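You operate a simulated robot arm through the tools that you are given. There is no shell and no other tool. Be economical: measure what you need, move in short steps, check, and stop when the job is done.

The job below is to be done with a simulated robot arm. You get a single attempt, and the scene is never put back.

JOB
Shut the blue crate and strap it tight: read-out at green, not red.
Fine: the strap's orange plate home in the slot by the scale, green catch set last; hands clear of the lid.

The check looks at the end state, three seconds after you hand in, the way a careful person would. Anything else that was tipped, shoved, dropped, spilled or broken makes it a failure. A push-on lid holds only when it is set on centred and level and pressed home; a screw cap is set on level and turned clockwise until tight.

ROBOT AND FRAMES
A 6-joint arm with a four-finger gripper on a trunk, on a base that drives. Base frame: it is fixed to the floor where the robot stands at the start and does not move with it; the origin is under the middle of the robot, x ahead of it, y to its left, z up; the surface under the hand at the start is at about z = 0.82. Readings come in m, rad, newtons and seconds.
With the tool pointing down near the work surface it reaches from about 0.1 to 0.62 m from the robot's upright axis, wherever it stands. Its first joint turns from -2.897 to 2.897 rad. Places, roughly: black ratchet lever [0.3, 0.1, 0.9]; green catch lever [0.5, 0.1, 0.9]; lid of the blue crate [0.5, 0.3, 1]; strap read-out [0.3, 0.2, 0.8]; strap slot by the red and green scale [0.3, 0.3, 0.9]. Payload 3.43 kg.
The tool frame sits at the grasp point between the pads (the TCP): z along the fingers, y along the line on which they close. The tips reach 0.03 m beyond it. Largest opening 0.12 m; the body of the gripper starts 0.085 m behind the TCP.
Orientation is told as [roll, pitch, yaw] about the base's x, y, z axes, in that order, counted from this pose: with the fingers straight down and closing along the base's y, the tool's x points along the base's -x, its y along +y and its z along -z.

CONTROLS
- The arm moves only by the tool drive_tool. Its argument "steps" is a list of rows, each an object (a shift or turn left out is 0, a gripper value left out holds the last) with "translation": the shift along the tool's x, y, z in m, a list of three; "rot": the turn, a rotation vector about the tool's x, y, z in rad, a list of three. In form: [{"translation": [x, y, z], "rot": [rx, ry, rz]}, ...]. A call has 1 to 20 rows; each row shifts and turns the commanded pose from where the row before left it, along the tool's axes as they then stand. "gripper" is the opening, from 0 (shut) to 1 (fully open), set as the call begins (left out, the last holds). Rows are played at 5 a second. More than 0.05 m and 0.15 rad between two rows, or a gripper value outside its range, and nothing of the call is played. A pose out of reach is approached as far as the arm can. The call stops where the force on the tool passes 90 N (or 10 N more than at its start, if that is more) or the arm is blocked; 0.2 s more then pass. Each finger halts on what it meets, pressing with about 28 N; the grip force reading is that of the motor and also rises with nothing between the fingers. The clock runs only during rows and for 0.2 s after the last one: add rows that do not move to give the fingers time. It gives the time, the measured TCP pose, the force on the tool (base axes), the opening and the grip force at its end, in the units of the frame above (readings bear some noise), with the torque about the TCP (base axes, N m) and any sound that the robot's microphone picked up.
- Cameras (640 x 400 px; columns grow to the right, rows downward): "scene" is now at [0.0438, 0.1373, 1.8445]; the picture's right is [-0.04, -1.00, 0.00], its down [-0.89, 0.04, -0.46] and it looks along [0.46, -0.02, -0.89] (base axes); focal length 284 px, centre (320, 200). "wrist" rides on the gripper at [0.071, -0.017, -0.121] in the tool frame; the picture's right is [0.23, 0.97, 0.00], its down [-0.81, 0.19, -0.55] and it looks along [-0.54, 0.13, 0.83] (tool axes); focal length 275 px, centre (320, 200). There is no depth. A picture from a camera that has moved, and an enlarged one, comes with that camera's place and axes in the base frame and with its lens.
- capture(camera): a new picture of that camera. It takes no simulated time.
- lift_body(by): slides the trunk up (or, below 0, down) by that many m; the arm and the scene camera ride with it, the base frame stays. It gives what a move gives, with no picture.
- steer(legs): drives the robot by 1 to 6 legs, each [ahead, left, turn to the left] in m, m and rad, along the robot's own axes; the way and the turn of a leg run together, so that a leg with both is an arc; at most 1.5 m and 3.142 rad a leg. The arm and the cameras ride along, it lands a little off, and it stops where it bumps. It gives what a move gives.
- aim_head(pan, tilt): turns the head with the scene camera to pan (to the left, within 2.094 rad either way) and tilt (down, from -0.506 to 1.204), counted from straight ahead of the robot. It gives what a move gives.
- zoom(camera, box): a new picture of the part [left, top, right, bottom] of that camera's present view, enlarged. It takes no simulated time.
- job_done(): hands the job in; it is judged then, once.

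Work in short steps. Places have to be worked out from the pictures, the camera data and where the tool is seen: move nearer, look again, correct. Check each grasp and each placing, and mend what went wrong. You have 120 turns and 82 pictures in all, those below and enlarged ones among them. Open the gripper and draw the arm clear of the work before you hand the job in, unless the task says otherwise; then end with one line.

The tools are called after "Request:" by a JSON object that holds its "name" and its "arguments". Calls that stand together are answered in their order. drive_tool: Moves the arm, as the interface text tells. Its arguments: {"type":"object","properties":{"steps":{"type":"array"},"gripper":{"type":"number"}},"required":["steps"]} The other tools are called the same way: lift_body (by) slides the trunk up or down; steer (legs) drives the base; aim_head (pan, tilt) turns the head that bears the scene camera; capture (camera) takes a picture; zoom (camera, box) takes an enlarged picture of a part of a camera's view; job_done () hands the job in.

At the start:

```text
clock: 0.0
tool_pos: [0.3124, 0.2646, 1.2371]
tcp_rot: [0.001, 0.001, -0.001]
contact_force: [0.7, -1.0, 0.0]
moment: [0.01, -0.01, -0.01]
grip_width: 0.12
grip_force: 0.0
trunk travel left (down, up): [-0.375, 0.065]
robot x, y, heading: [-0.0021, 0.0022, -0.0]
head pan, tilt: [-0.042, 1.094]
```

scene: 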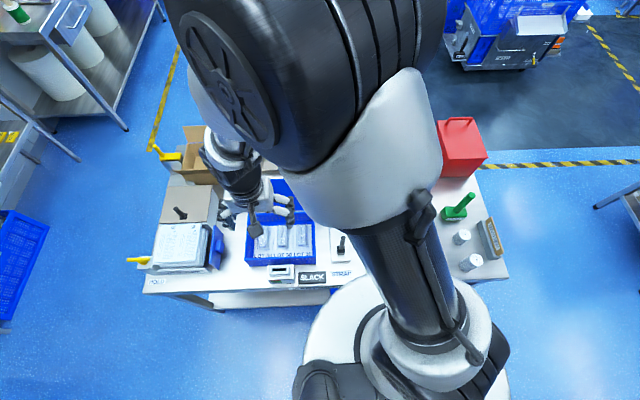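
wrist: 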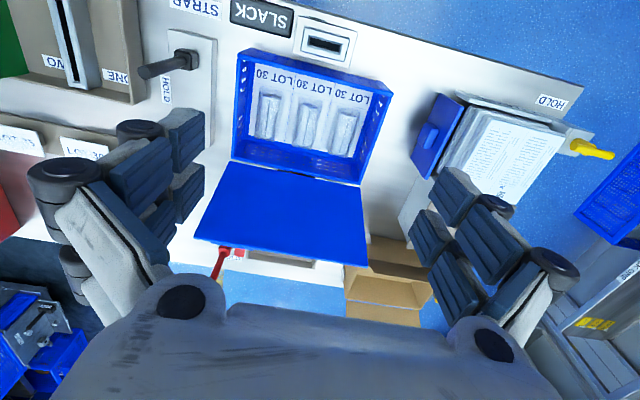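

The crate is open, with its lid folded back at the far side. I'll look closer at the devices around it.

Request:
{"name": "zoom", "arguments": {"camera": "wrist", "box": [0, 0, 240, 150]}}

Request:
{"name": "zoom", "arguments": {"camera": "wrist", "box": [180, 0, 420, 150]}}

Request:
{"name": "zoom", "arguments": {"camera": "wrist", "box": [180, 150, 420, 300]}}

Request:
{"name": "zoom", "arguments": {"camera": "scene", "box": [130, 120, 370, 300]}}

```text
2.67 times, centred on (120, 75) of wrist
camera zoom: at [0.2411, 0.247, 1.3576], right [-0.23, 0.97, 0.0], down [0.81, 0.19, 0.55], along [0.54, 0.13, -0.83], focal length 734 px, centre (853, 533)
```

zoom: 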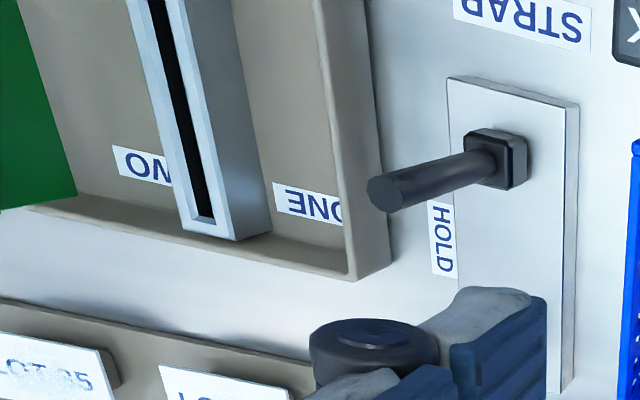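

```text
2.67 times, centred on (300, 75) of wrist
camera zoom: at [0.2411, 0.247, 1.3576], right [-0.23, 0.97, 0.0], down [0.81, 0.19, 0.55], along [0.54, 0.13, -0.83], focal length 734 px, centre (373, 533)
```

zoom: 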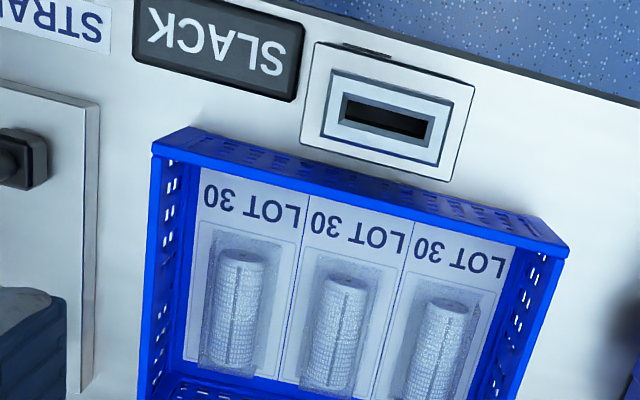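

```text
2.67 times, centred on (300, 225) of wrist
camera zoom: at [0.2411, 0.247, 1.3576], right [-0.23, 0.97, 0.0], down [0.81, 0.19, 0.55], along [0.54, 0.13, -0.83], focal length 734 px, centre (373, 133)
```

zoom: 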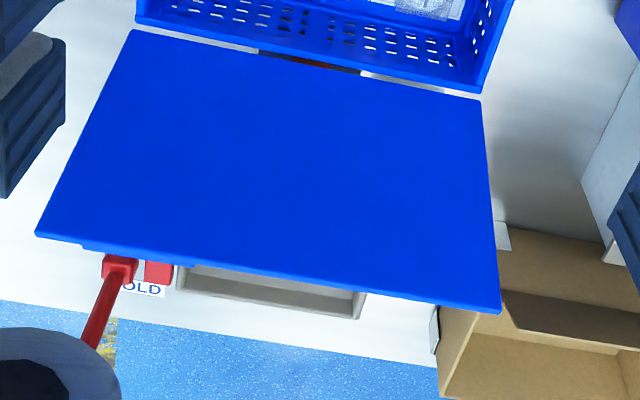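

```text
2.22 times, centred on (250, 210) of scene
camera zoom: at [0.0438, 0.1373, 1.8445], right [-0.04, -1.0, 0.0], down [-0.89, 0.04, -0.46], along [0.46, -0.02, -0.89], focal length 631 px, centre (476, 178)
```

zoom: 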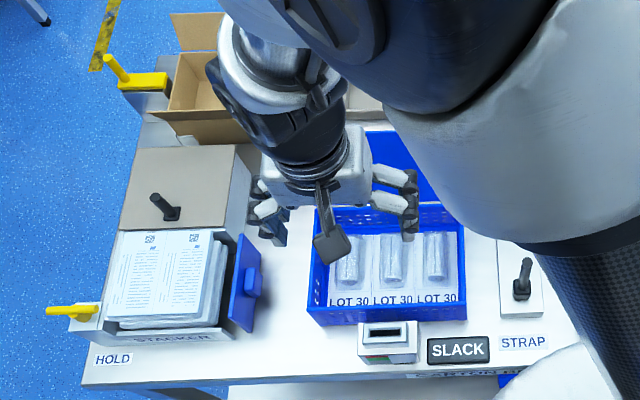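

The green catch and the orange plate aren't visible yet. I'll shift the arm sideways to the right at this height and look again.

Request:
{"name": "drive_tool", "arguments": {"steps": [{"translation": [0.0, -0.05, 0]}, {"translation": [0.0, -0.05, 0]}, {"translation": [0.0, -0.05, 0]}, {"translation": [0.0, -0.05, 0]}]}}

Request:
{"name": "capture", "arguments": {"camera": "wrist"}}

Request:
{"name": "capture", "arguments": {"camera": "scene"}}

```text
clock: 1.0
tool_pos: [0.3121, 0.0678, 1.2343]
tcp_rot: [0.002, 0.001, 0.001]
contact_force: [0.3, 0.1, -0.1]
moment: [0.04, 0.01, 0.02]
grip_width: 0.12
grip_force: 0.2
trunk travel left (down, up): [-0.375, 0.065]
robot x, y, heading: [0.0005, 0.0007, 0.001]
head pan, tilt: [-0.042, 1.094]
```

```text
75 pictures are left
camera wrist: at [0.2411, 0.0505, 1.3558], right [-0.23, 0.97, 0.0], down [0.81, 0.19, 0.55], along [0.54, 0.13, -0.83], focal length 275 px, centre (320, 200)
```

wrist: 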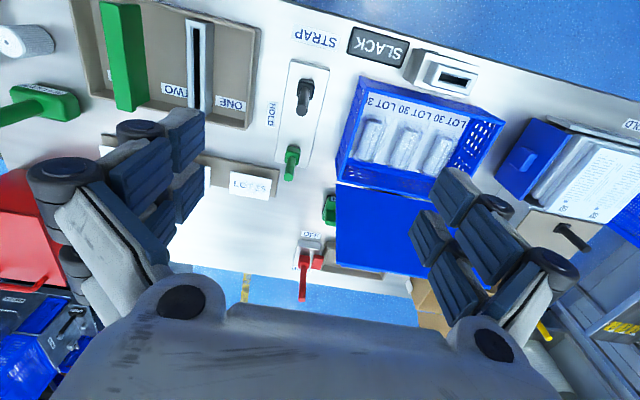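

```text
74 pictures are left
camera scene: at [0.0438, 0.1352, 1.8447], right [-0.04, -1.0, 0.0], down [-0.89, 0.04, -0.46], along [0.46, -0.02, -0.89], focal length 284 px, centre (320, 200)
```

scene: 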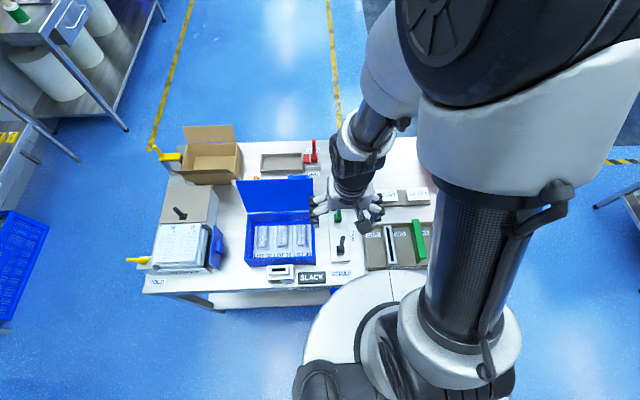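

Request:
{"name": "zoom", "arguments": {"camera": "wrist", "box": [220, 20, 400, 140]}}

Request:
{"name": "zoom", "arguments": {"camera": "wrist", "box": [230, 130, 440, 310]}}

Request:
{"name": "zoom", "arguments": {"camera": "scene", "box": [210, 130, 380, 290]}}

```text
3.33 times, centred on (310, 80) of wrist
camera zoom: at [0.2411, 0.0505, 1.3558], right [-0.23, 0.97, 0.0], down [0.81, 0.19, 0.55], along [0.54, 0.13, -0.83], focal length 918 px, centre (353, 600)
```

zoom: 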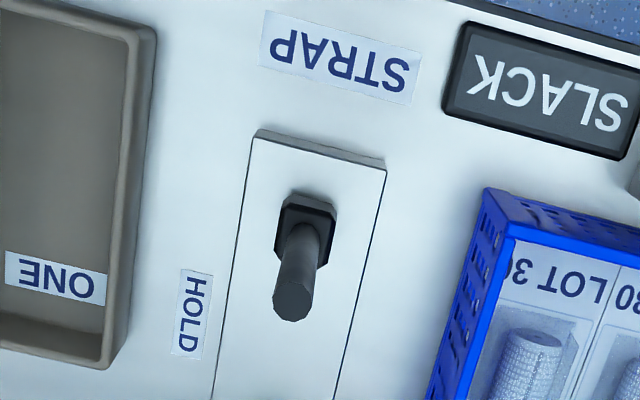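

```text
2.22 times, centred on (335, 220) of wrist
camera zoom: at [0.2411, 0.0505, 1.3558], right [-0.23, 0.97, 0.0], down [0.81, 0.19, 0.55], along [0.54, 0.13, -0.83], focal length 612 px, centre (287, 156)
```

zoom: 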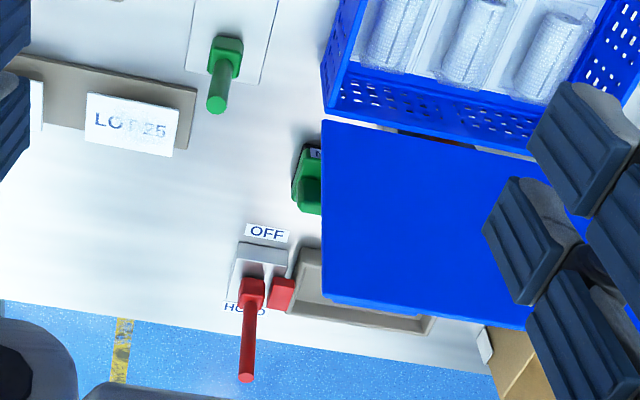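

```text
2.50 times, centred on (295, 210) of scene
camera zoom: at [0.0438, 0.1352, 1.8447], right [-0.04, -1.0, 0.0], down [-0.89, 0.04, -0.46], along [0.46, -0.02, -0.89], focal length 710 px, centre (382, 175)
```

zoom: 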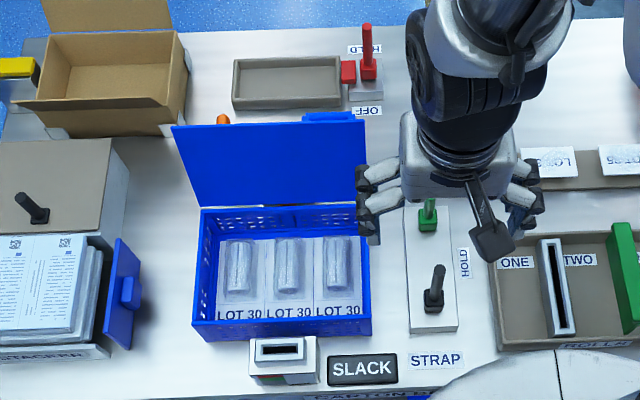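

Request:
{"name": "zoom", "arguments": {"camera": "scene", "box": [230, 140, 330, 200]}}

Request:
{"name": "zoom", "arguments": {"camera": "scene", "box": [250, 230, 370, 305]}}

```text
6.40 times, centred on (280, 170) of scene
camera zoom: at [0.0438, 0.1352, 1.8447], right [-0.04, -1.0, 0.0], down [-0.89, 0.04, -0.46], along [0.46, -0.02, -0.89], focal length 1818 px, centre (576, 392)
```

zoom: 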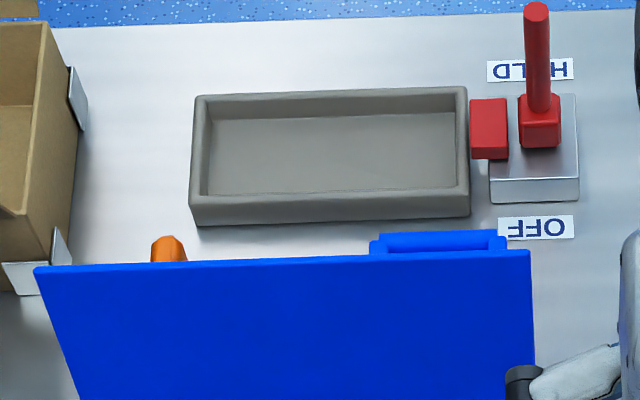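

```text
5.33 times, centred on (310, 268) of scene
camera zoom: at [0.0438, 0.1352, 1.8447], right [-0.04, -1.0, 0.0], down [-0.89, 0.04, -0.46], along [0.46, -0.02, -0.89], focal length 1516 px, centre (373, -160)
```

zoom: 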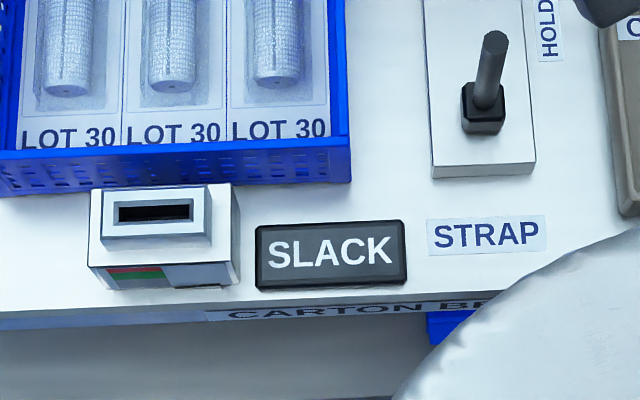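

The orange plate is behind the lid on its left side, and the lid has a handle on its outer face. I'll turn the wrist camera to look behind the lid from the right.

Request:
{"name": "drive_tool", "arguments": {"steps": [{"translation": [-0.045, -0.03, 0]}, {"translation": [-0.045, -0.03, 0]}, {"translation": [-0.045, -0.03, 0]}, {"translation": [-0.045, -0.03, 0]}, {"translation": [-0.04, 0, 0]}, {"rot": [0, 0, -0.145]}, {"rot": [0, 0, -0.145]}, {"rot": [0, 0, -0.145]}, {"rot": [0, 0, -0.145]}, {"rot": [0, 0, -0.145]}, {"rot": [0, 0, -0.145]}, {"rot": [0, 0, -0.145]}, {"rot": [0, 0, -0.145]}, {"rot": [0, 0, -0.145]}, {"rot": [0, 0, -0.145]}, {"rot": [0, 0, -0.145]}]}}

Request:
{"name": "capture", "arguments": {"camera": "wrist"}}

```text
refused: row 1 steps farther than a row can; nothing moved
```

```text
68 pictures are left
camera wrist: at [0.2411, 0.0505, 1.3558], right [-0.23, 0.97, 0.0], down [0.81, 0.19, 0.55], along [0.54, 0.13, -0.83], focal length 275 px, centre (320, 200)
```

wrist: 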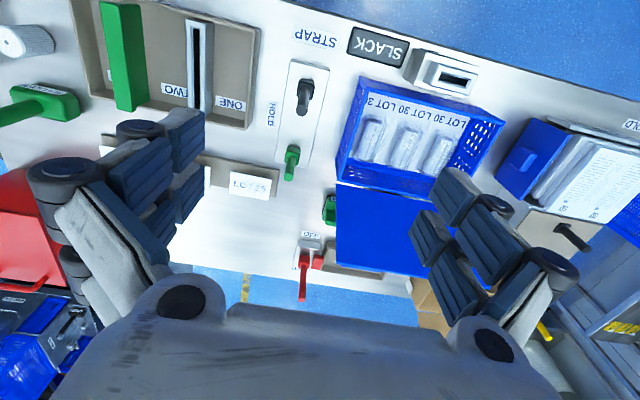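

The row was 54 mm, over the limit, so I'll use smaller steps.

Request:
{"name": "drive_tool", "arguments": {"steps": [{"translation": [-0.04, -0.024, 0]}, {"translation": [-0.04, -0.024, 0]}, {"translation": [-0.04, -0.024, 0]}, {"translation": [-0.04, -0.024, 0]}, {"translation": [-0.04, -0.02, 0]}, {"rot": [0, 0, -0.145]}, {"rot": [0, 0, -0.145]}, {"rot": [0, 0, -0.145]}, {"rot": [0, 0, -0.145]}, {"rot": [0, 0, -0.145]}, {"rot": [0, 0, -0.145]}, {"rot": [0, 0, -0.145]}, {"rot": [0, 0, -0.145]}, {"rot": [0, 0, -0.145]}, {"rot": [0, 0, -0.145]}, {"rot": [0, 0, -0.145]}]}}

Request:
{"name": "capture", "arguments": {"camera": "wrist"}}

```text
clock: 4.4
tool_pos: [0.5119, -0.0519, 1.2375]
tcp_rot: [0.0, 0.0, 1.599]
contact_force: [0.4, 0.6, 0.4]
moment: [0.01, -0.01, -0.01]
grip_width: 0.1198
grip_force: 0.0
trunk travel left (down, up): [-0.375, 0.065]
robot x, y, heading: [-0.0004, 0.0009, -0.004]
head pan, tilt: [-0.042, 1.094]
```

```text
67 pictures are left
camera wrist: at [0.5311, -0.1231, 1.3572], right [-0.97, -0.26, 0.0], down [-0.21, 0.81, 0.55], along [-0.14, 0.53, -0.83], focal length 275 px, centre (320, 200)
```

wrist: 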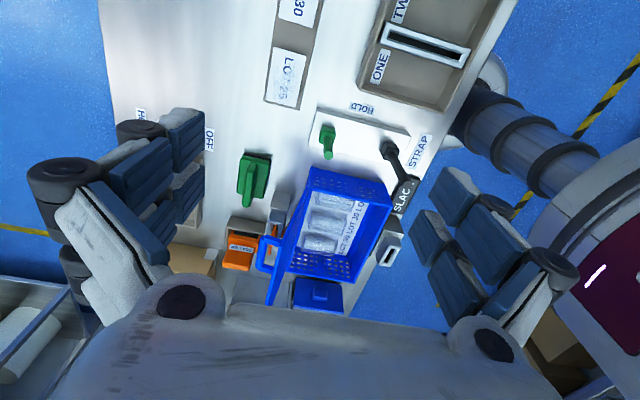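

Request:
{"name": "zoom", "arguments": {"camera": "wrist", "box": [200, 140, 420, 315]}}

Request:
{"name": "zoom", "arguments": {"camera": "wrist", "box": [210, 200, 310, 270]}}

Request:
{"name": "capture", "arguments": {"camera": "scene"}}

```text
2.29 times, centred on (310, 228) of wrist
camera zoom: at [0.5311, -0.1231, 1.3572], right [-0.97, -0.26, 0.0], down [-0.21, 0.81, 0.55], along [-0.14, 0.53, -0.83], focal length 629 px, centre (343, 137)
```

zoom: 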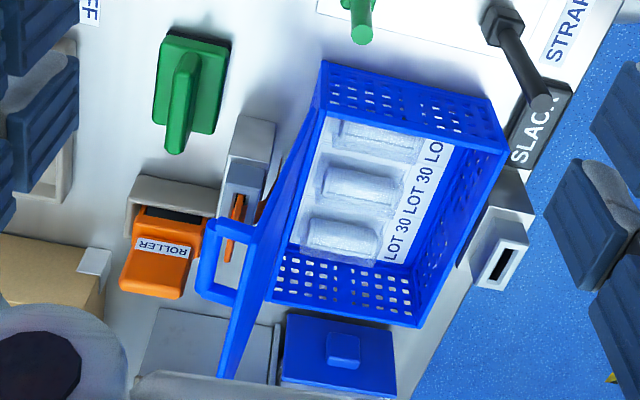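

```text
5.71 times, centred on (260, 235) of wrist
camera zoom: at [0.5311, -0.1231, 1.3572], right [-0.97, -0.26, 0.0], down [-0.21, 0.81, 0.55], along [-0.14, 0.53, -0.83], focal length 1573 px, centre (663, 0)
```

zoom: 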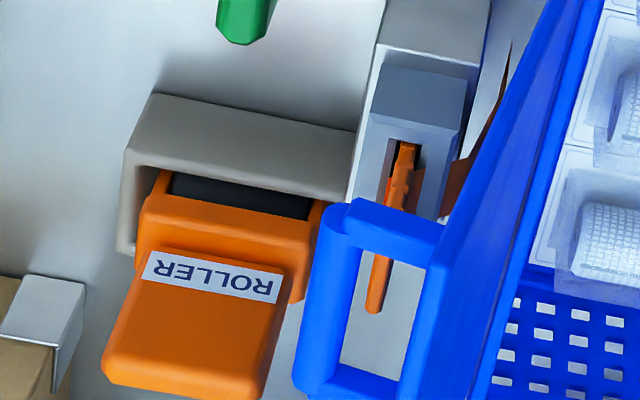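

```text
64 pictures are left
camera scene: at [0.0438, 0.1373, 1.8445], right [-0.04, -1.0, 0.0], down [-0.89, 0.04, -0.46], along [0.46, -0.02, -0.89], focal length 284 px, centre (320, 200)
```

scene: 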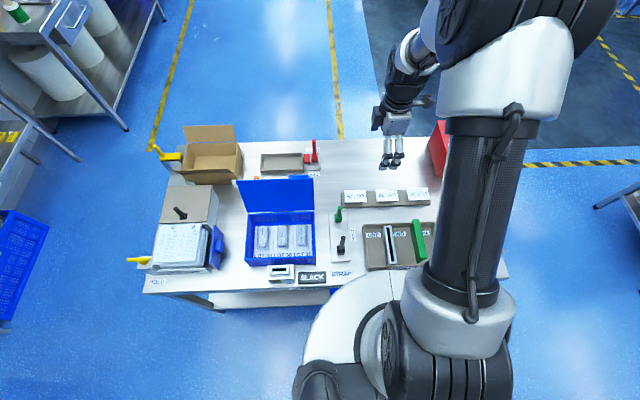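

The lid is about 10° past vertical, with its top edge near (0.52, 1.07). The strap plate stands in a grey holder behind it at about (0.53, 0.30). Reach behind the lid is tight from here, so I'll shift the robot left along the table.

Request:
{"name": "steer", "arguments": {"legs": [[0, 0.15, 0]]}}

```text
clock: 5.8
tool_pos: [0.5116, 0.1014, 1.2362]
tcp_rot: [0.0, -0.001, 1.599]
contact_force: [0.4, 1.2, 1.3]
moment: [-0.08, 0.04, 0.0]
grip_width: 0.1197
grip_force: 0.1
trunk travel left (down, up): [-0.375, 0.065]
robot x, y, heading: [0.002, 0.1498, 0.003]
head pan, tilt: [-0.042, 1.094]
```

Request:
{"name": "drive_tool", "arguments": {"gripper": 0, "steps": [{"rot": [0, 0, 0.1454]}, {"rot": [0, 0, 0.1454]}, {"rot": [0, 0, 0.1454]}, {"rot": [0, 0, 0.1454]}, {"rot": [0, 0, 0.1454]}, {"rot": [0, 0, 0.1454]}, {"rot": [0, 0, 0.1454]}, {"rot": [0, 0, 0.1454]}, {"rot": [0, 0, 0.1454]}, {"rot": [0, 0, 0.1454]}, {"rot": [0, 0, 0.1454]}, {"translation": [-0.025, 0.04, 0]}, {"translation": [-0.025, 0.04, 0]}, {"translation": [-0.025, 0.04, 0]}, {"translation": [-0.01, 0.049, 0]}]}}

Request:
{"name": "capture", "arguments": {"camera": "wrist"}}

Request:
{"name": "capture", "arguments": {"camera": "scene"}}

```text
clock: 9.0
tool_pos: [0.5971, 0.2731, 1.2376]
tcp_rot: [-0.002, 0.0, 0.0]
contact_force: [-0.3, 0.4, 0.3]
moment: [-0.02, 0.02, 0.02]
grip_width: 0.0001
grip_force: 28.5
trunk travel left (down, up): [-0.375, 0.065]
robot x, y, heading: [-0.0033, 0.1538, 0.009]
head pan, tilt: [-0.042, 1.094]
```

```text
63 pictures are left
camera wrist: at [0.5266, 0.2564, 1.3594], right [-0.23, 0.97, 0.0], down [0.81, 0.19, 0.55], along [0.54, 0.13, -0.83], focal length 275 px, centre (320, 200)
```

wrist: 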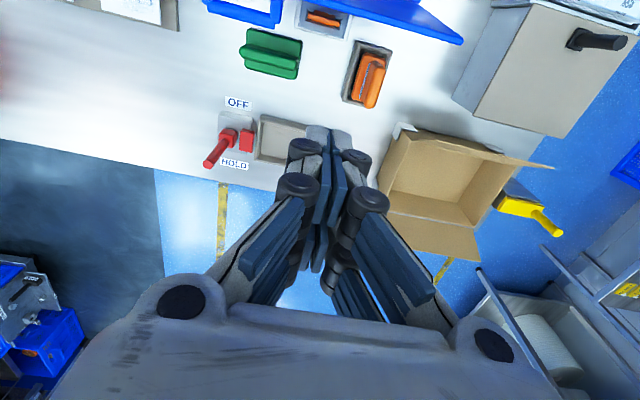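

```text
62 pictures are left
camera scene: at [0.0432, 0.2911, 1.8443], right [-0.04, -1.0, 0.0], down [-0.89, 0.03, -0.46], along [0.46, -0.02, -0.89], focal length 284 px, centre (320, 200)
```

scene: 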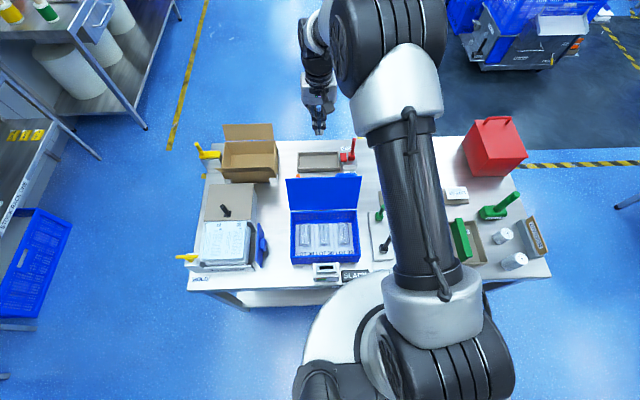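

The tool is behind the lid. I'll take one close look at the plate, then lower to push height.

Request:
{"name": "zoom", "arguments": {"camera": "wrist", "box": [220, 0, 420, 120]}}

Request:
{"name": "drive_tool", "arguments": {"steps": [{"translation": [0, 0, 0.045]}, {"translation": [0, 0, 0.045]}, {"translation": [0, 0, 0.045]}, {"translation": [0, 0, 0.045]}, {"translation": [0, 0, 0.01]}]}}

```text
3.20 times, centred on (320, 60) of wrist
camera zoom: at [0.5266, 0.2564, 1.3594], right [-0.23, 0.97, 0.0], down [0.81, 0.19, 0.55], along [0.54, 0.13, -0.83], focal length 881 px, centre (320, 648)
```

zoom: 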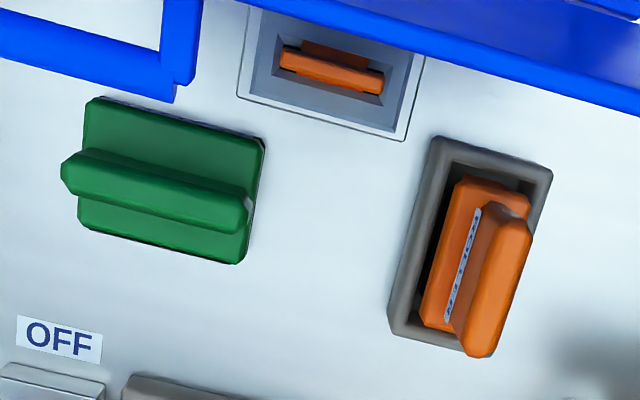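

```text
clock: 10.2
tool_pos: [0.5983, 0.2692, 1.0455]
tcp_rot: [-0.001, -0.001, -0.001]
contact_force: [-0.6, 0.5, 0.9]
moment: [0.0, -0.02, -0.03]
grip_width: 0.0
grip_force: 27.9
trunk travel left (down, up): [-0.375, 0.065]
robot x, y, heading: [-0.0029, 0.1488, 0.005]
head pan, tilt: [-0.042, 1.094]
```

Request:
{"name": "drive_tool", "arguments": {"steps": [{"translation": [0.03, 0, 0]}, {"translation": [0.03, 0, 0]}, {"translation": [0.02, 0, 0]}, {"translation": [0.02, 0, 0]}, {"translation": [0.02, 0, 0]}, {"translation": [0.02, 0, 0]}, {"translation": [0.02, 0, 0]}]}}

Request:
{"name": "capture", "arguments": {"camera": "scene"}}

```text
clock: 11.8
tool_pos: [0.4379, 0.2715, 1.0453]
tcp_rot: [-0.001, 0.0, 0.001]
contact_force: [0.8, 0.3, -0.5]
moment: [0.0, 0.0, 0.01]
grip_width: 0.0
grip_force: 33.2
trunk travel left (down, up): [-0.375, 0.065]
robot x, y, heading: [0.0022, 0.1485, 0.0]
head pan, tilt: [-0.042, 1.094]
```

```text
60 pictures are left
camera scene: at [0.0424, 0.2886, 1.8445], right [-0.04, -1.0, 0.0], down [-0.89, 0.03, -0.46], along [0.46, -0.02, -0.89], focal length 284 px, centre (320, 200)
```

scene: 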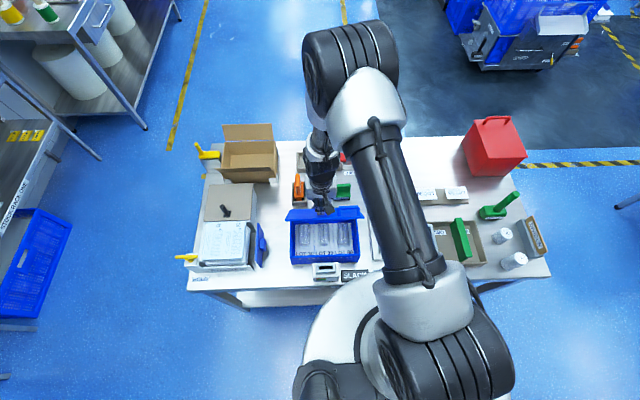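

The lid is tipping forward. I'll follow the arc down.

Request:
{"name": "drive_tool", "arguments": {"steps": [{"translation": [0.018, 0, 0.012]}, {"translation": [0.015, 0, 0.015]}, {"translation": [0.015, 0, 0.018]}, {"translation": [0.012, 0, 0.018]}, {"translation": [0.008, 0, 0.018]}, {"translation": [0.006, 0, 0.016]}]}}

Request:
{"name": "capture", "arguments": {"camera": "scene"}}

Request:
{"name": "capture", "arguments": {"camera": "wrist"}}

```text
clock: 13.2
tool_pos: [0.3627, 0.2691, 0.9487]
tcp_rot: [0.0, 0.0, 0.0]
contact_force: [-0.3, 0.3, -0.1]
moment: [-0.03, -0.01, -0.01]
grip_width: 0.0002
grip_force: 33.2
trunk travel left (down, up): [-0.375, 0.065]
robot x, y, heading: [0.0015, 0.1527, 0.004]
head pan, tilt: [-0.042, 1.094]
```

```text
59 pictures are left
camera scene: at [0.0433, 0.2886, 1.8445], right [-0.04, -1.0, 0.0], down [-0.89, 0.03, -0.46], along [0.46, -0.02, -0.89], focal length 284 px, centre (320, 200)
```

scene: 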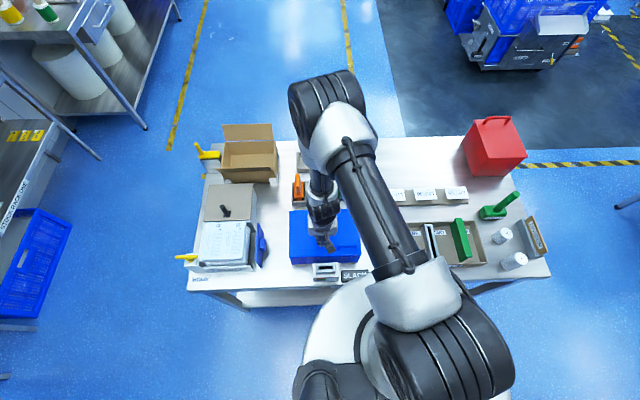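

```text
58 pictures are left
camera wrist: at [0.2924, 0.2525, 1.0693], right [-0.23, 0.97, 0.0], down [0.81, 0.19, 0.55], along [0.54, 0.13, -0.83], focal length 275 px, centre (320, 200)
```

wrist: 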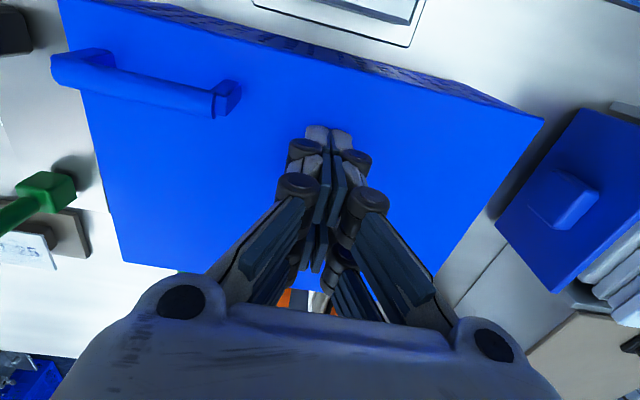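

The lid looks down. I'll press lightly to seat it.

Request:
{"name": "drive_tool", "arguments": {"steps": [{"translation": [0, 0, 0.01]}, {"translation": [0, 0, 0.005]}, {"translation": [0, 0, 0.004]}]}}

```text
clock: 13.8
tool_pos: [0.363, 0.2687, 0.9441]
tcp_rot: [0.003, -0.007, -0.001]
contact_force: [-14.9, -7.7, 77.0]
moment: [-0.25, 0.01, 0.09]
grip_width: 0.006
grip_force: 34.0
trunk travel left (down, up): [-0.375, 0.065]
robot x, y, heading: [-0.0012, 0.1506, 0.002]
head pan, tilt: [-0.042, 1.094]
stopped in row 2: the force on the tool passed its limit at 105 N (the readings are from after the stop); the commanded pose is now the measured one
```

The lid is seated, with its top near z ≈ 0.913. I'll rise and look at the strap plate.

Request:
{"name": "drive_tool", "arguments": {"gripper": 1, "steps": [{"translation": [0, 0, -0.045]}, {"translation": [0, 0, -0.045]}, {"translation": [-0.02, 0, -0.04]}, {"translation": [-0.045, 0, 0]}, {"translation": [-0.045, 0, 0]}, {"translation": [-0.045, 0, 0]}, {}, {}]}}

Request:
{"name": "capture", "arguments": {"camera": "wrist"}}

Request:
{"name": "zoom", "arguments": {"camera": "scene", "box": [260, 150, 420, 300]}}

```text
clock: 15.6
tool_pos: [0.5227, 0.2694, 1.0723]
tcp_rot: [0.004, -0.006, 0.0]
contact_force: [-0.1, 0.5, -0.3]
moment: [0.04, 0.02, -0.02]
grip_width: 0.1197
grip_force: 0.0
trunk travel left (down, up): [-0.375, 0.065]
robot x, y, heading: [-0.0015, 0.15, 0.002]
head pan, tilt: [-0.042, 1.094]
```

```text
57 pictures are left
camera wrist: at [0.451, 0.2532, 1.1922], right [-0.23, 0.97, 0.0], down [0.81, 0.19, 0.56], along [0.54, 0.13, -0.83], focal length 275 px, centre (320, 200)
```

wrist: 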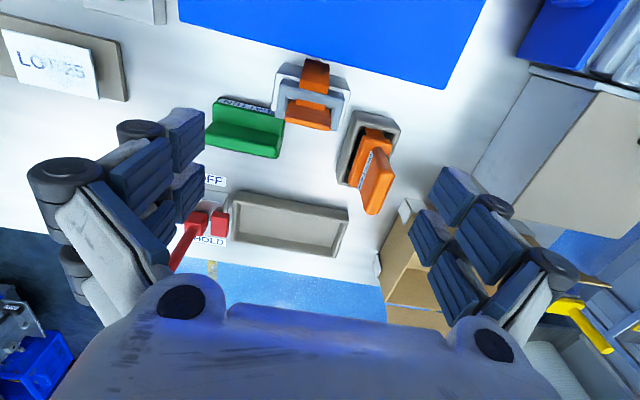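

```text
2.67 times, centred on (340, 225) of scene
camera zoom: at [0.0438, 0.2881, 1.8445], right [-0.04, -1.0, 0.0], down [-0.89, 0.03, -0.46], along [0.46, -0.02, -0.89], focal length 758 px, centre (267, 133)
```

zoom: 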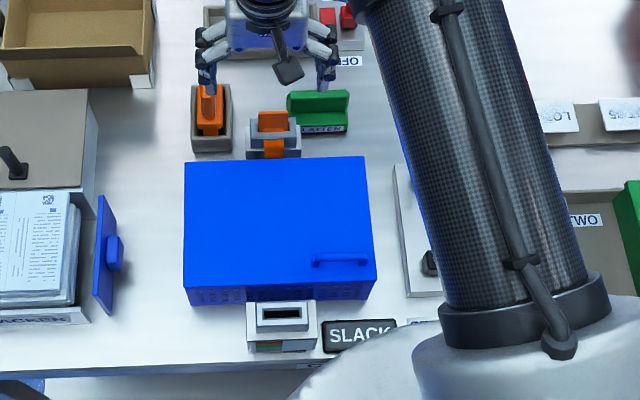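

Request:
{"name": "zoom", "arguments": {"camera": "wrist", "box": [250, 30, 410, 140]}}

Request:
{"name": "zoom", "arguments": {"camera": "scene", "box": [310, 170, 350, 195]}}

```text
3.64 times, centred on (330, 85) of wrist
camera zoom: at [0.451, 0.2532, 1.1922], right [-0.23, 0.97, 0.0], down [0.81, 0.19, 0.56], along [0.54, 0.13, -0.83], focal length 1001 px, centre (284, 618)
```

zoom: 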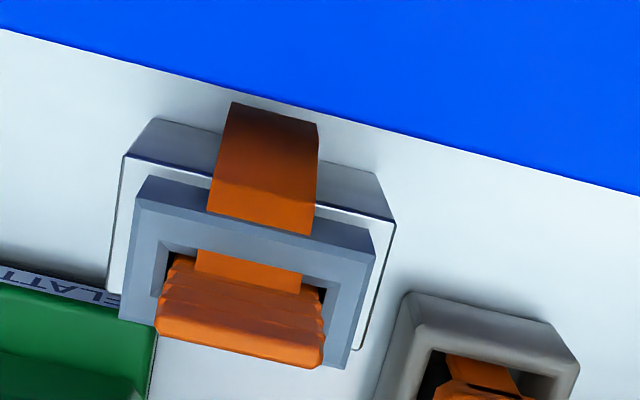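

```text
16.00 times, centred on (330, 182) of scene
camera zoom: at [0.0438, 0.2881, 1.8445], right [-0.04, -1.0, 0.0], down [-0.89, 0.03, -0.46], along [0.46, -0.02, -0.89], focal length 4546 px, centre (160, 480)
```

zoom: 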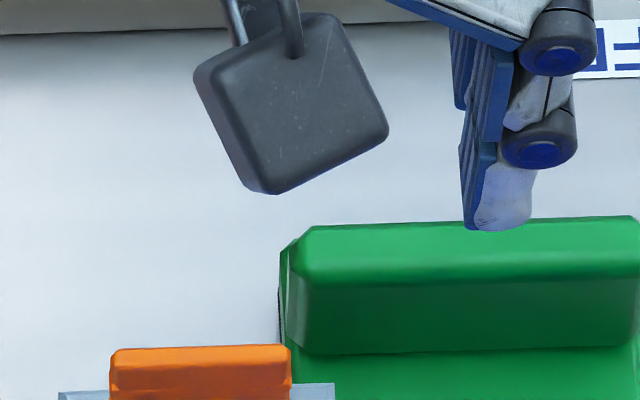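

The plate's ribbed grip is about 0.037 m wide in y, and triangulation puts its top near (0.523, 0.26, 0.98). Before grasping I'll take a side view to get the heights.

Request:
{"name": "drive_tool", "arguments": {"steps": [{"translation": [0, -0.045, 0]}, {"translation": [0, -0.045, 0]}, {"translation": [0, -0.045, 0]}, {"translation": [0, -0.045, 0]}, {"rot": [0, 0, -0.145]}, {"rot": [0, 0, -0.145]}, {"rot": [0, 0, -0.145]}, {"rot": [0, 0, -0.145]}, {"rot": [0, 0, -0.145]}, {"rot": [0, 0, -0.145]}, {"rot": [0, 0, -0.145]}, {"rot": [0, 0, -0.145]}, {"rot": [0, 0, -0.145]}, {"rot": [0, 0, -0.145]}, {"rot": [0, 0, -0.12]}]}}

Request:
{"name": "capture", "arguments": {"camera": "wrist"}}

```text
clock: 18.8
tool_pos: [0.5206, 0.0911, 1.071]
tcp_rot: [-0.007, -0.001, 1.574]
contact_force: [-0.9, 0.5, 0.2]
moment: [-0.01, 0.01, 0.02]
grip_width: 0.12
grip_force: 0.0
trunk travel left (down, up): [-0.375, 0.065]
robot x, y, heading: [-0.0006, 0.1482, 0.004]
head pan, tilt: [-0.042, 1.094]
```

```text
53 pictures are left
camera wrist: at [0.5372, 0.019, 1.1912], right [-0.97, -0.23, -0.01], down [-0.2, 0.81, 0.55], along [-0.12, 0.54, -0.83], focal length 275 px, centre (320, 200)
```

wrist: 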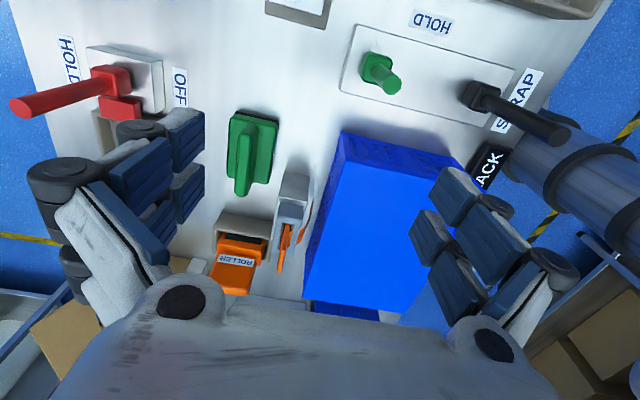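

Request:
{"name": "zoom", "arguments": {"camera": "wrist", "box": [240, 140, 360, 290]}}

Request:
{"name": "zoom", "arguments": {"camera": "wrist", "box": [320, 0, 600, 180]}}

```text
2.67 times, centred on (300, 215) of wrist
camera zoom: at [0.5372, 0.019, 1.1912], right [-0.97, -0.23, -0.01], down [-0.2, 0.81, 0.55], along [-0.12, 0.54, -0.83], focal length 734 px, centre (373, 160)
```

zoom: 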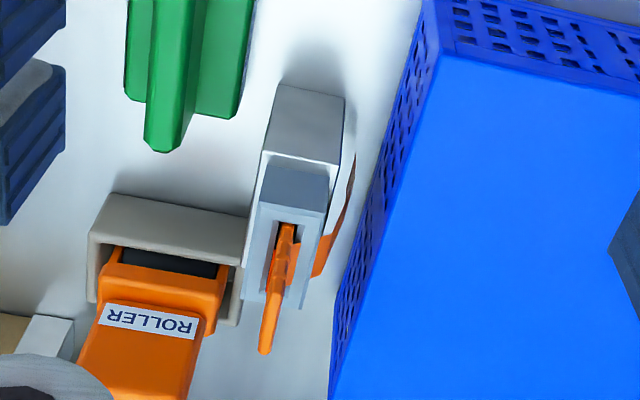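

```text
2.22 times, centred on (460, 90) of wrist
camera zoom: at [0.5372, 0.019, 1.1912], right [-0.97, -0.23, -0.01], down [-0.2, 0.81, 0.55], along [-0.12, 0.54, -0.83], focal length 612 px, centre (9, 444)
```

zoom: 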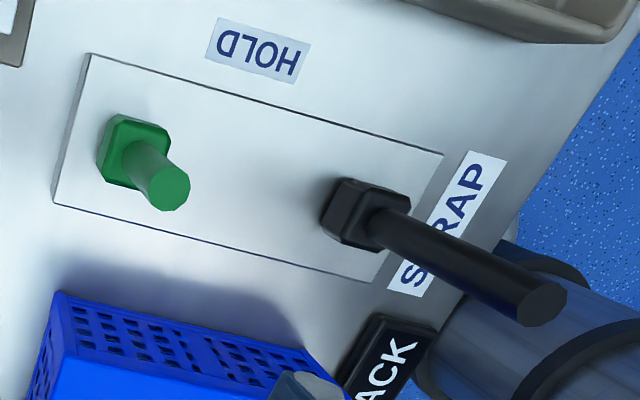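

From the side view, the plate stands upright at x ≈ 0.528, y ≈ 0.261, with its top near z ≈ 0.963 and about 0.04 m above the holder frame. I'll position above it with the fingers closing across its thickness, along x.

Request:
{"name": "drive_tool", "arguments": {"gripper": 0.5, "steps": [{"translation": [-0.0425, -0.007, 0], "rot": [-0.007, 0, 0]}, {"translation": [-0.0425, 0, 0]}, {"translation": [-0.0425, 0, 0]}, {"translation": [-0.0425, 0, 0]}, {"translation": [0, 0, 0.03]}, {"translation": [0, 0, 0.03]}]}}

Request:
{"name": "capture", "arguments": {"camera": "wrist"}}

Request:
{"name": "zoom", "arguments": {"camera": "scene", "box": [280, 140, 380, 200]}}

```text
clock: 20.2
tool_pos: [0.5298, 0.2592, 1.0072]
tcp_rot: [-0.003, -0.002, 1.568]
contact_force: [-0.1, 0.4, 0.0]
moment: [-0.02, -0.02, -0.02]
grip_width: 0.06
grip_force: 0.0
trunk travel left (down, up): [-0.375, 0.065]
robot x, y, heading: [0.0006, 0.15, -0.001]
head pan, tilt: [-0.042, 1.094]
```

```text
50 pictures are left
camera wrist: at [0.5466, 0.1883, 1.1285], right [-0.97, -0.23, 0.0], down [-0.19, 0.81, 0.55], along [-0.13, 0.54, -0.83], focal length 275 px, centre (320, 200)
```

wrist: 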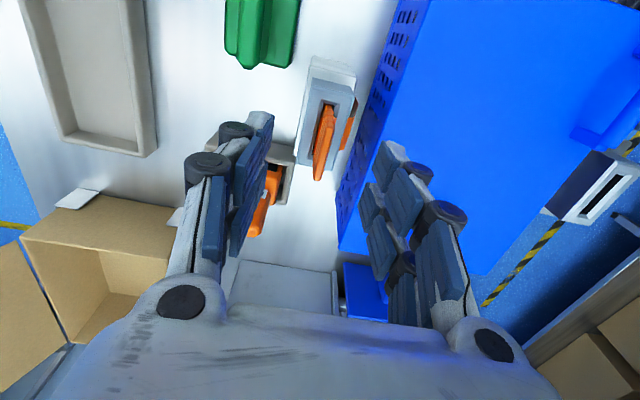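

```text
6.40 times, centred on (330, 170) of scene
camera zoom: at [0.0432, 0.2892, 1.8444], right [-0.04, -1.0, 0.0], down [-0.89, 0.03, -0.46], along [0.46, -0.02, -0.89], focal length 1818 px, centre (256, 392)
```

zoom: 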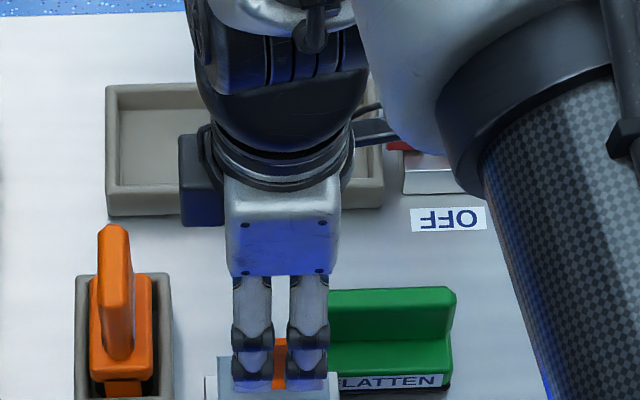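

Two views agree: the plate is at x ≈ 0.526 with its top at 0.963. I'll lower to TCP z ≈ 0.958 and close.

Request:
{"name": "drive_tool", "arguments": {"steps": [{"translation": [0, 0.003, 0.02]}, {"translation": [0, 0, 0.015]}, {"translation": [0, 0, 0.013]}]}}

Request:
{"name": "capture", "arguments": {"camera": "wrist"}}

```text
clock: 21.0
tool_pos: [0.5273, 0.2592, 0.9623]
tcp_rot: [0.001, 0.0, 1.569]
contact_force: [0.2, -0.3, 0.0]
moment: [-0.01, 0.0, 0.01]
grip_width: 0.06
grip_force: 0.1
trunk travel left (down, up): [-0.375, 0.065]
robot x, y, heading: [0.0005, 0.1508, 0.006]
head pan, tilt: [-0.042, 1.094]
```

```text
48 pictures are left
camera wrist: at [0.5439, 0.187, 1.0816], right [-0.97, -0.23, 0.0], down [-0.19, 0.81, 0.55], along [-0.13, 0.54, -0.83], focal length 275 px, centre (320, 200)
```

wrist: 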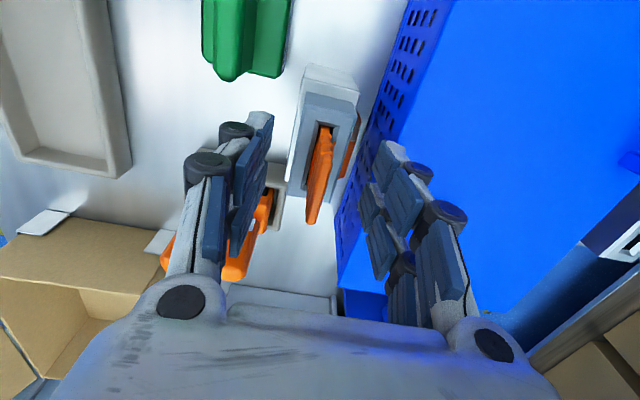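

The plate is between the pads. I'll close on it.

Request:
{"name": "drive_tool", "arguments": {"gripper": 0, "steps": [{}, {}, {}, {}, {}]}}

Request:
{"name": "capture", "arguments": {"camera": "wrist"}}

```text
clock: 22.2
tool_pos: [0.527, 0.2579, 0.9603]
tcp_rot: [-0.001, -0.003, 1.569]
contact_force: [0.2, -0.4, -1.0]
moment: [-0.01, 0.01, -0.03]
grip_width: 0.006
grip_force: 28.3
trunk travel left (down, up): [-0.375, 0.065]
robot x, y, heading: [-0.0026, 0.1485, 0.005]
head pan, tilt: [-0.042, 1.094]
```

```text
47 pictures are left
camera wrist: at [0.5435, 0.1868, 1.0817], right [-0.97, -0.23, 0.0], down [-0.19, 0.81, 0.55], along [-0.13, 0.54, -0.83], focal length 275 px, centre (320, 200)
```

wrist: 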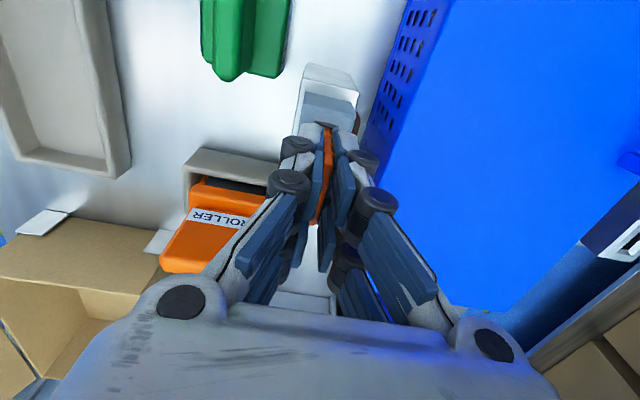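

The grip is on at 6 mm. I'll pull it straight up.

Request:
{"name": "drive_tool", "arguments": {"steps": [{"translation": [0, 0, -0.015]}, {"translation": [0, 0, -0.02]}, {"translation": [0, 0, -0.03]}, {"translation": [0, 0, -0.03]}, {"translation": [0, 0, -0.03]}]}}

Request:
{"name": "capture", "arguments": {"camera": "wrist"}}

Request:
{"name": "zoom", "arguments": {"camera": "scene", "box": [280, 140, 380, 200]}}

```text
clock: 23.4
tool_pos: [0.5254, 0.2595, 1.0882]
tcp_rot: [-0.001, -0.002, 1.568]
contact_force: [-0.8, 0.9, -0.1]
moment: [0.0, -0.06, 0.02]
grip_width: 0.006
grip_force: 28.0
trunk travel left (down, up): [-0.375, 0.065]
robot x, y, heading: [-0.0023, 0.1485, 0.003]
head pan, tilt: [-0.042, 1.094]
```

```text
46 pictures are left
camera wrist: at [0.5418, 0.1878, 1.2084], right [-0.97, -0.23, 0.0], down [-0.19, 0.81, 0.55], along [-0.13, 0.54, -0.83], focal length 275 px, centre (320, 200)
```

wrist: 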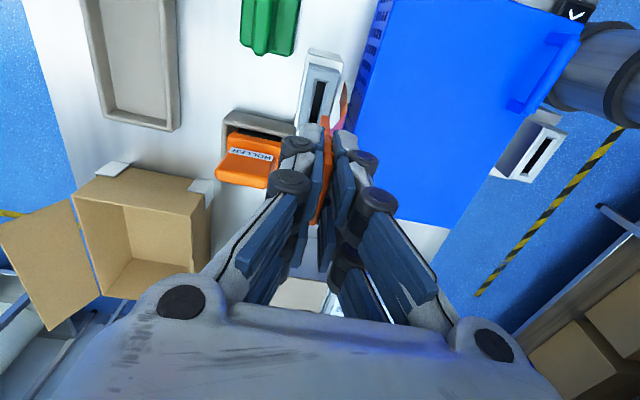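

```text
6.40 times, centred on (330, 170) of scene
camera zoom: at [0.0421, 0.2881, 1.8446], right [-0.04, -1.0, 0.0], down [-0.89, 0.03, -0.46], along [0.46, -0.02, -0.89], focal length 1818 px, centre (256, 392)
```

zoom: 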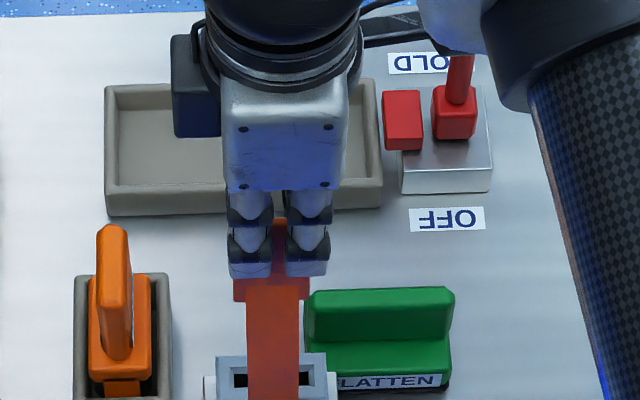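

The plate is free and the slot by the scale is in view. I'll zoom on both slots to measure them.

Request:
{"name": "zoom", "arguments": {"camera": "wrist", "box": [480, 100, 600, 190]}}

Request:
{"name": "zoom", "arguments": {"camera": "wrist", "box": [270, 40, 390, 130]}}

```text
4.44 times, centred on (540, 145) of wrist
camera zoom: at [0.5418, 0.1878, 1.2084], right [-0.97, -0.23, 0.0], down [-0.19, 0.81, 0.55], along [-0.13, 0.54, -0.83], focal length 1224 px, centre (-658, 444)
```

zoom: 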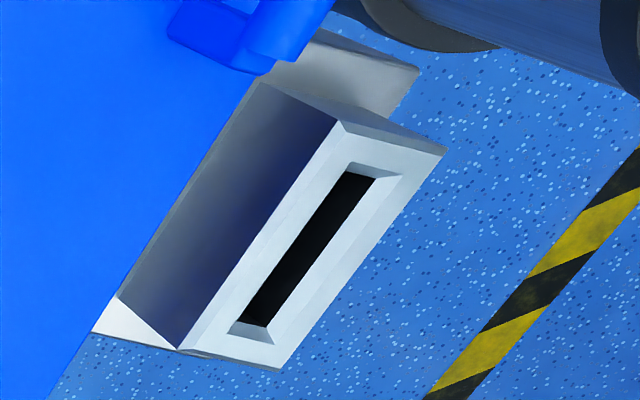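

```text
4.44 times, centred on (330, 85) of wrist
camera zoom: at [0.5418, 0.1878, 1.2084], right [-0.97, -0.23, 0.0], down [-0.19, 0.81, 0.55], along [-0.13, 0.54, -0.83], focal length 1224 px, centre (276, 711)
```

zoom: 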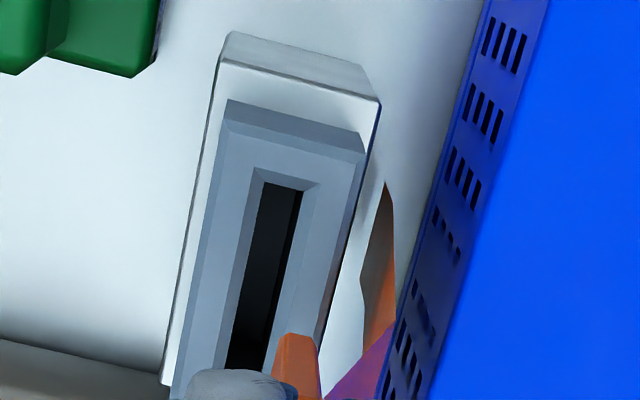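

Comparing the two slots, the target is at x ≈ 0.271 with the same y as the holder, and its rim is at z ≈ 0.92. I'll carry the plate over the lid to just above the slot.

Request:
{"name": "drive_tool", "arguments": {"steps": [{"translation": [0, 0.04, 0]}, {"translation": [0, 0.04, 0]}, {"translation": [0, 0.04, 0]}, {"translation": [0, 0.04, 0]}, {"translation": [0, 0.04, 0]}, {"translation": [0, 0.04, 0]}, {"translation": [0, 0.0145, 0]}, {}]}}

Request:
{"name": "capture", "arguments": {"camera": "scene"}}

Request:
{"name": "capture", "arguments": {"camera": "wrist"}}

```text
clock: 25.2
tool_pos: [0.2723, 0.2574, 1.0885]
tcp_rot: [0.001, -0.002, 1.57]
contact_force: [0.1, 0.1, -0.7]
moment: [0.01, -0.03, -0.01]
grip_width: 0.0058
grip_force: 27.8
trunk travel left (down, up): [-0.375, 0.065]
robot x, y, heading: [-0.0001, 0.1462, 0.005]
head pan, tilt: [-0.042, 1.094]
```

```text
42 pictures are left
camera scene: at [0.0431, 0.2882, 1.8445], right [-0.04, -1.0, 0.0], down [-0.89, 0.03, -0.46], along [0.46, -0.02, -0.89], focal length 284 px, centre (320, 200)
```

scene: 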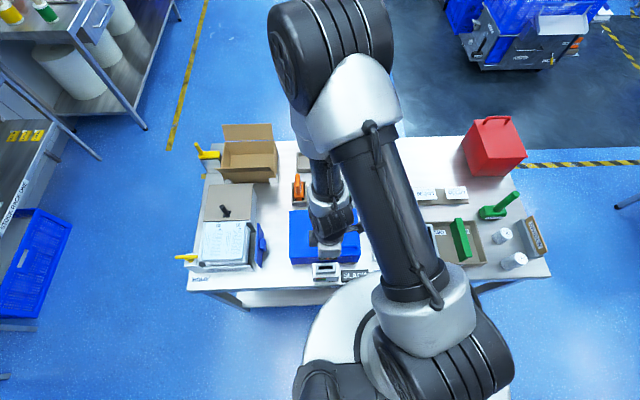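

```text
41 pictures are left
camera wrist: at [0.2887, 0.1876, 1.2083], right [-0.97, -0.23, 0.0], down [-0.19, 0.81, 0.55], along [-0.13, 0.54, -0.83], focal length 275 px, centre (320, 200)
```

wrist: 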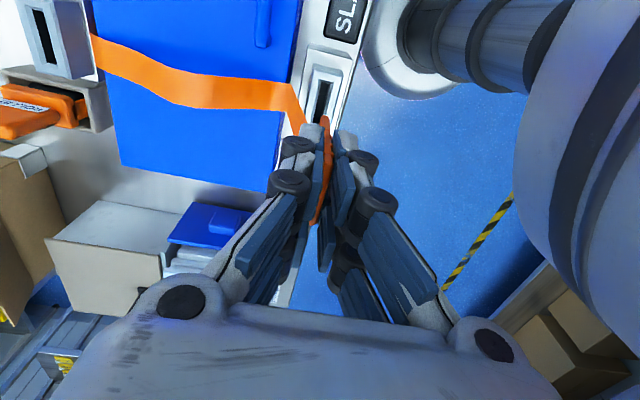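

Request:
{"name": "zoom", "arguments": {"camera": "wrist", "box": [270, 40, 390, 130]}}

Request:
{"name": "zoom", "arguments": {"camera": "scene", "box": [300, 220, 380, 290]}}

```text
4.44 times, centred on (330, 85) of wrist
camera zoom: at [0.2887, 0.1876, 1.2083], right [-0.97, -0.23, 0.0], down [-0.19, 0.81, 0.55], along [-0.13, 0.54, -0.83], focal length 1224 px, centre (276, 711)
```

zoom: 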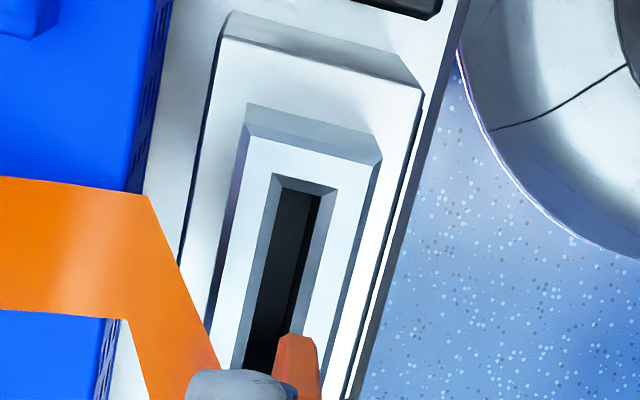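

```text
5.71 times, centred on (340, 255) of scene
camera zoom: at [0.0431, 0.2882, 1.8445], right [-0.04, -1.0, 0.0], down [-0.89, 0.03, -0.46], along [0.46, -0.02, -0.89], focal length 1624 px, centre (206, -114)
```

zoom: 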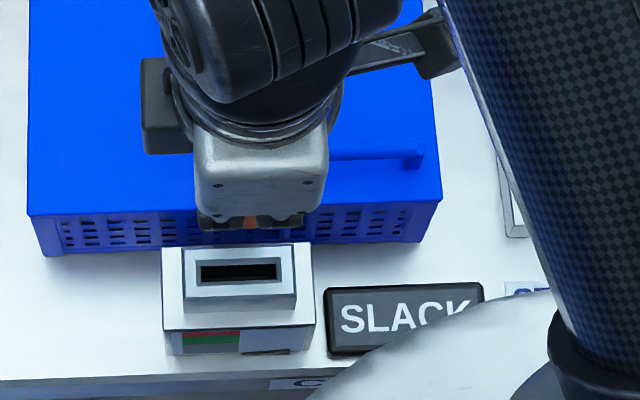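

The slots match within a few pixels, so I'll correct x by −2 mm and y by +1 mm and lower until the plate tip is just above the rim.

Request:
{"name": "drive_tool", "arguments": {"steps": [{"translation": [-0.001, 0.002, 0.02]}, {"translation": [0, 0, 0.02]}, {"translation": [0, 0, 0.02]}, {"translation": [0, 0, 0.015]}, {}]}}

Request:
{"name": "zoom", "arguments": {"camera": "scene", "box": [300, 220, 380, 290]}}

Request:
{"name": "zoom", "arguments": {"camera": "wrist", "box": [260, 60, 380, 150]}}

```text
clock: 26.4
tool_pos: [0.2684, 0.2611, 1.0113]
tcp_rot: [0.0, -0.003, 1.569]
contact_force: [0.7, 0.1, -0.3]
moment: [0.0, 0.01, 0.0]
grip_width: 0.0059
grip_force: 27.9
trunk travel left (down, up): [-0.375, 0.065]
robot x, y, heading: [0.0004, 0.1513, 0.006]
head pan, tilt: [-0.042, 1.094]
```

```text
5.71 times, centred on (340, 255) of scene
camera zoom: at [0.0429, 0.2883, 1.8445], right [-0.04, -1.0, 0.0], down [-0.89, 0.03, -0.46], along [0.46, -0.02, -0.89], focal length 1624 px, centre (206, -114)
```

zoom: 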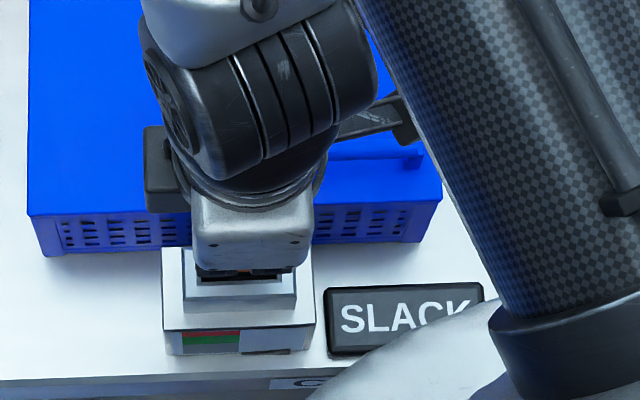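

```text
4.44 times, centred on (320, 105) of wrist
camera zoom: at [0.2851, 0.1893, 1.1325], right [-0.97, -0.23, 0.0], down [-0.19, 0.81, 0.55], along [-0.13, 0.54, -0.83], focal length 1224 px, centre (320, 622)
```

zoom: 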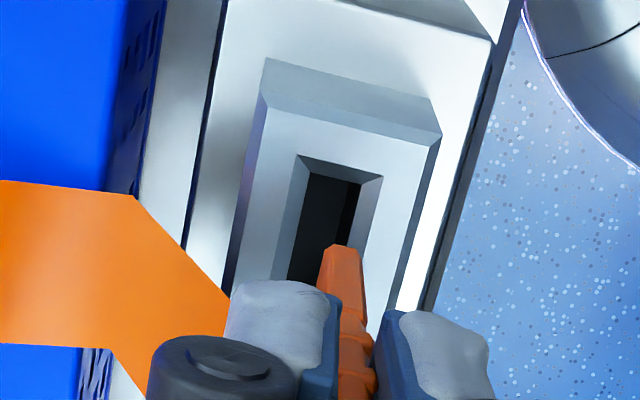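

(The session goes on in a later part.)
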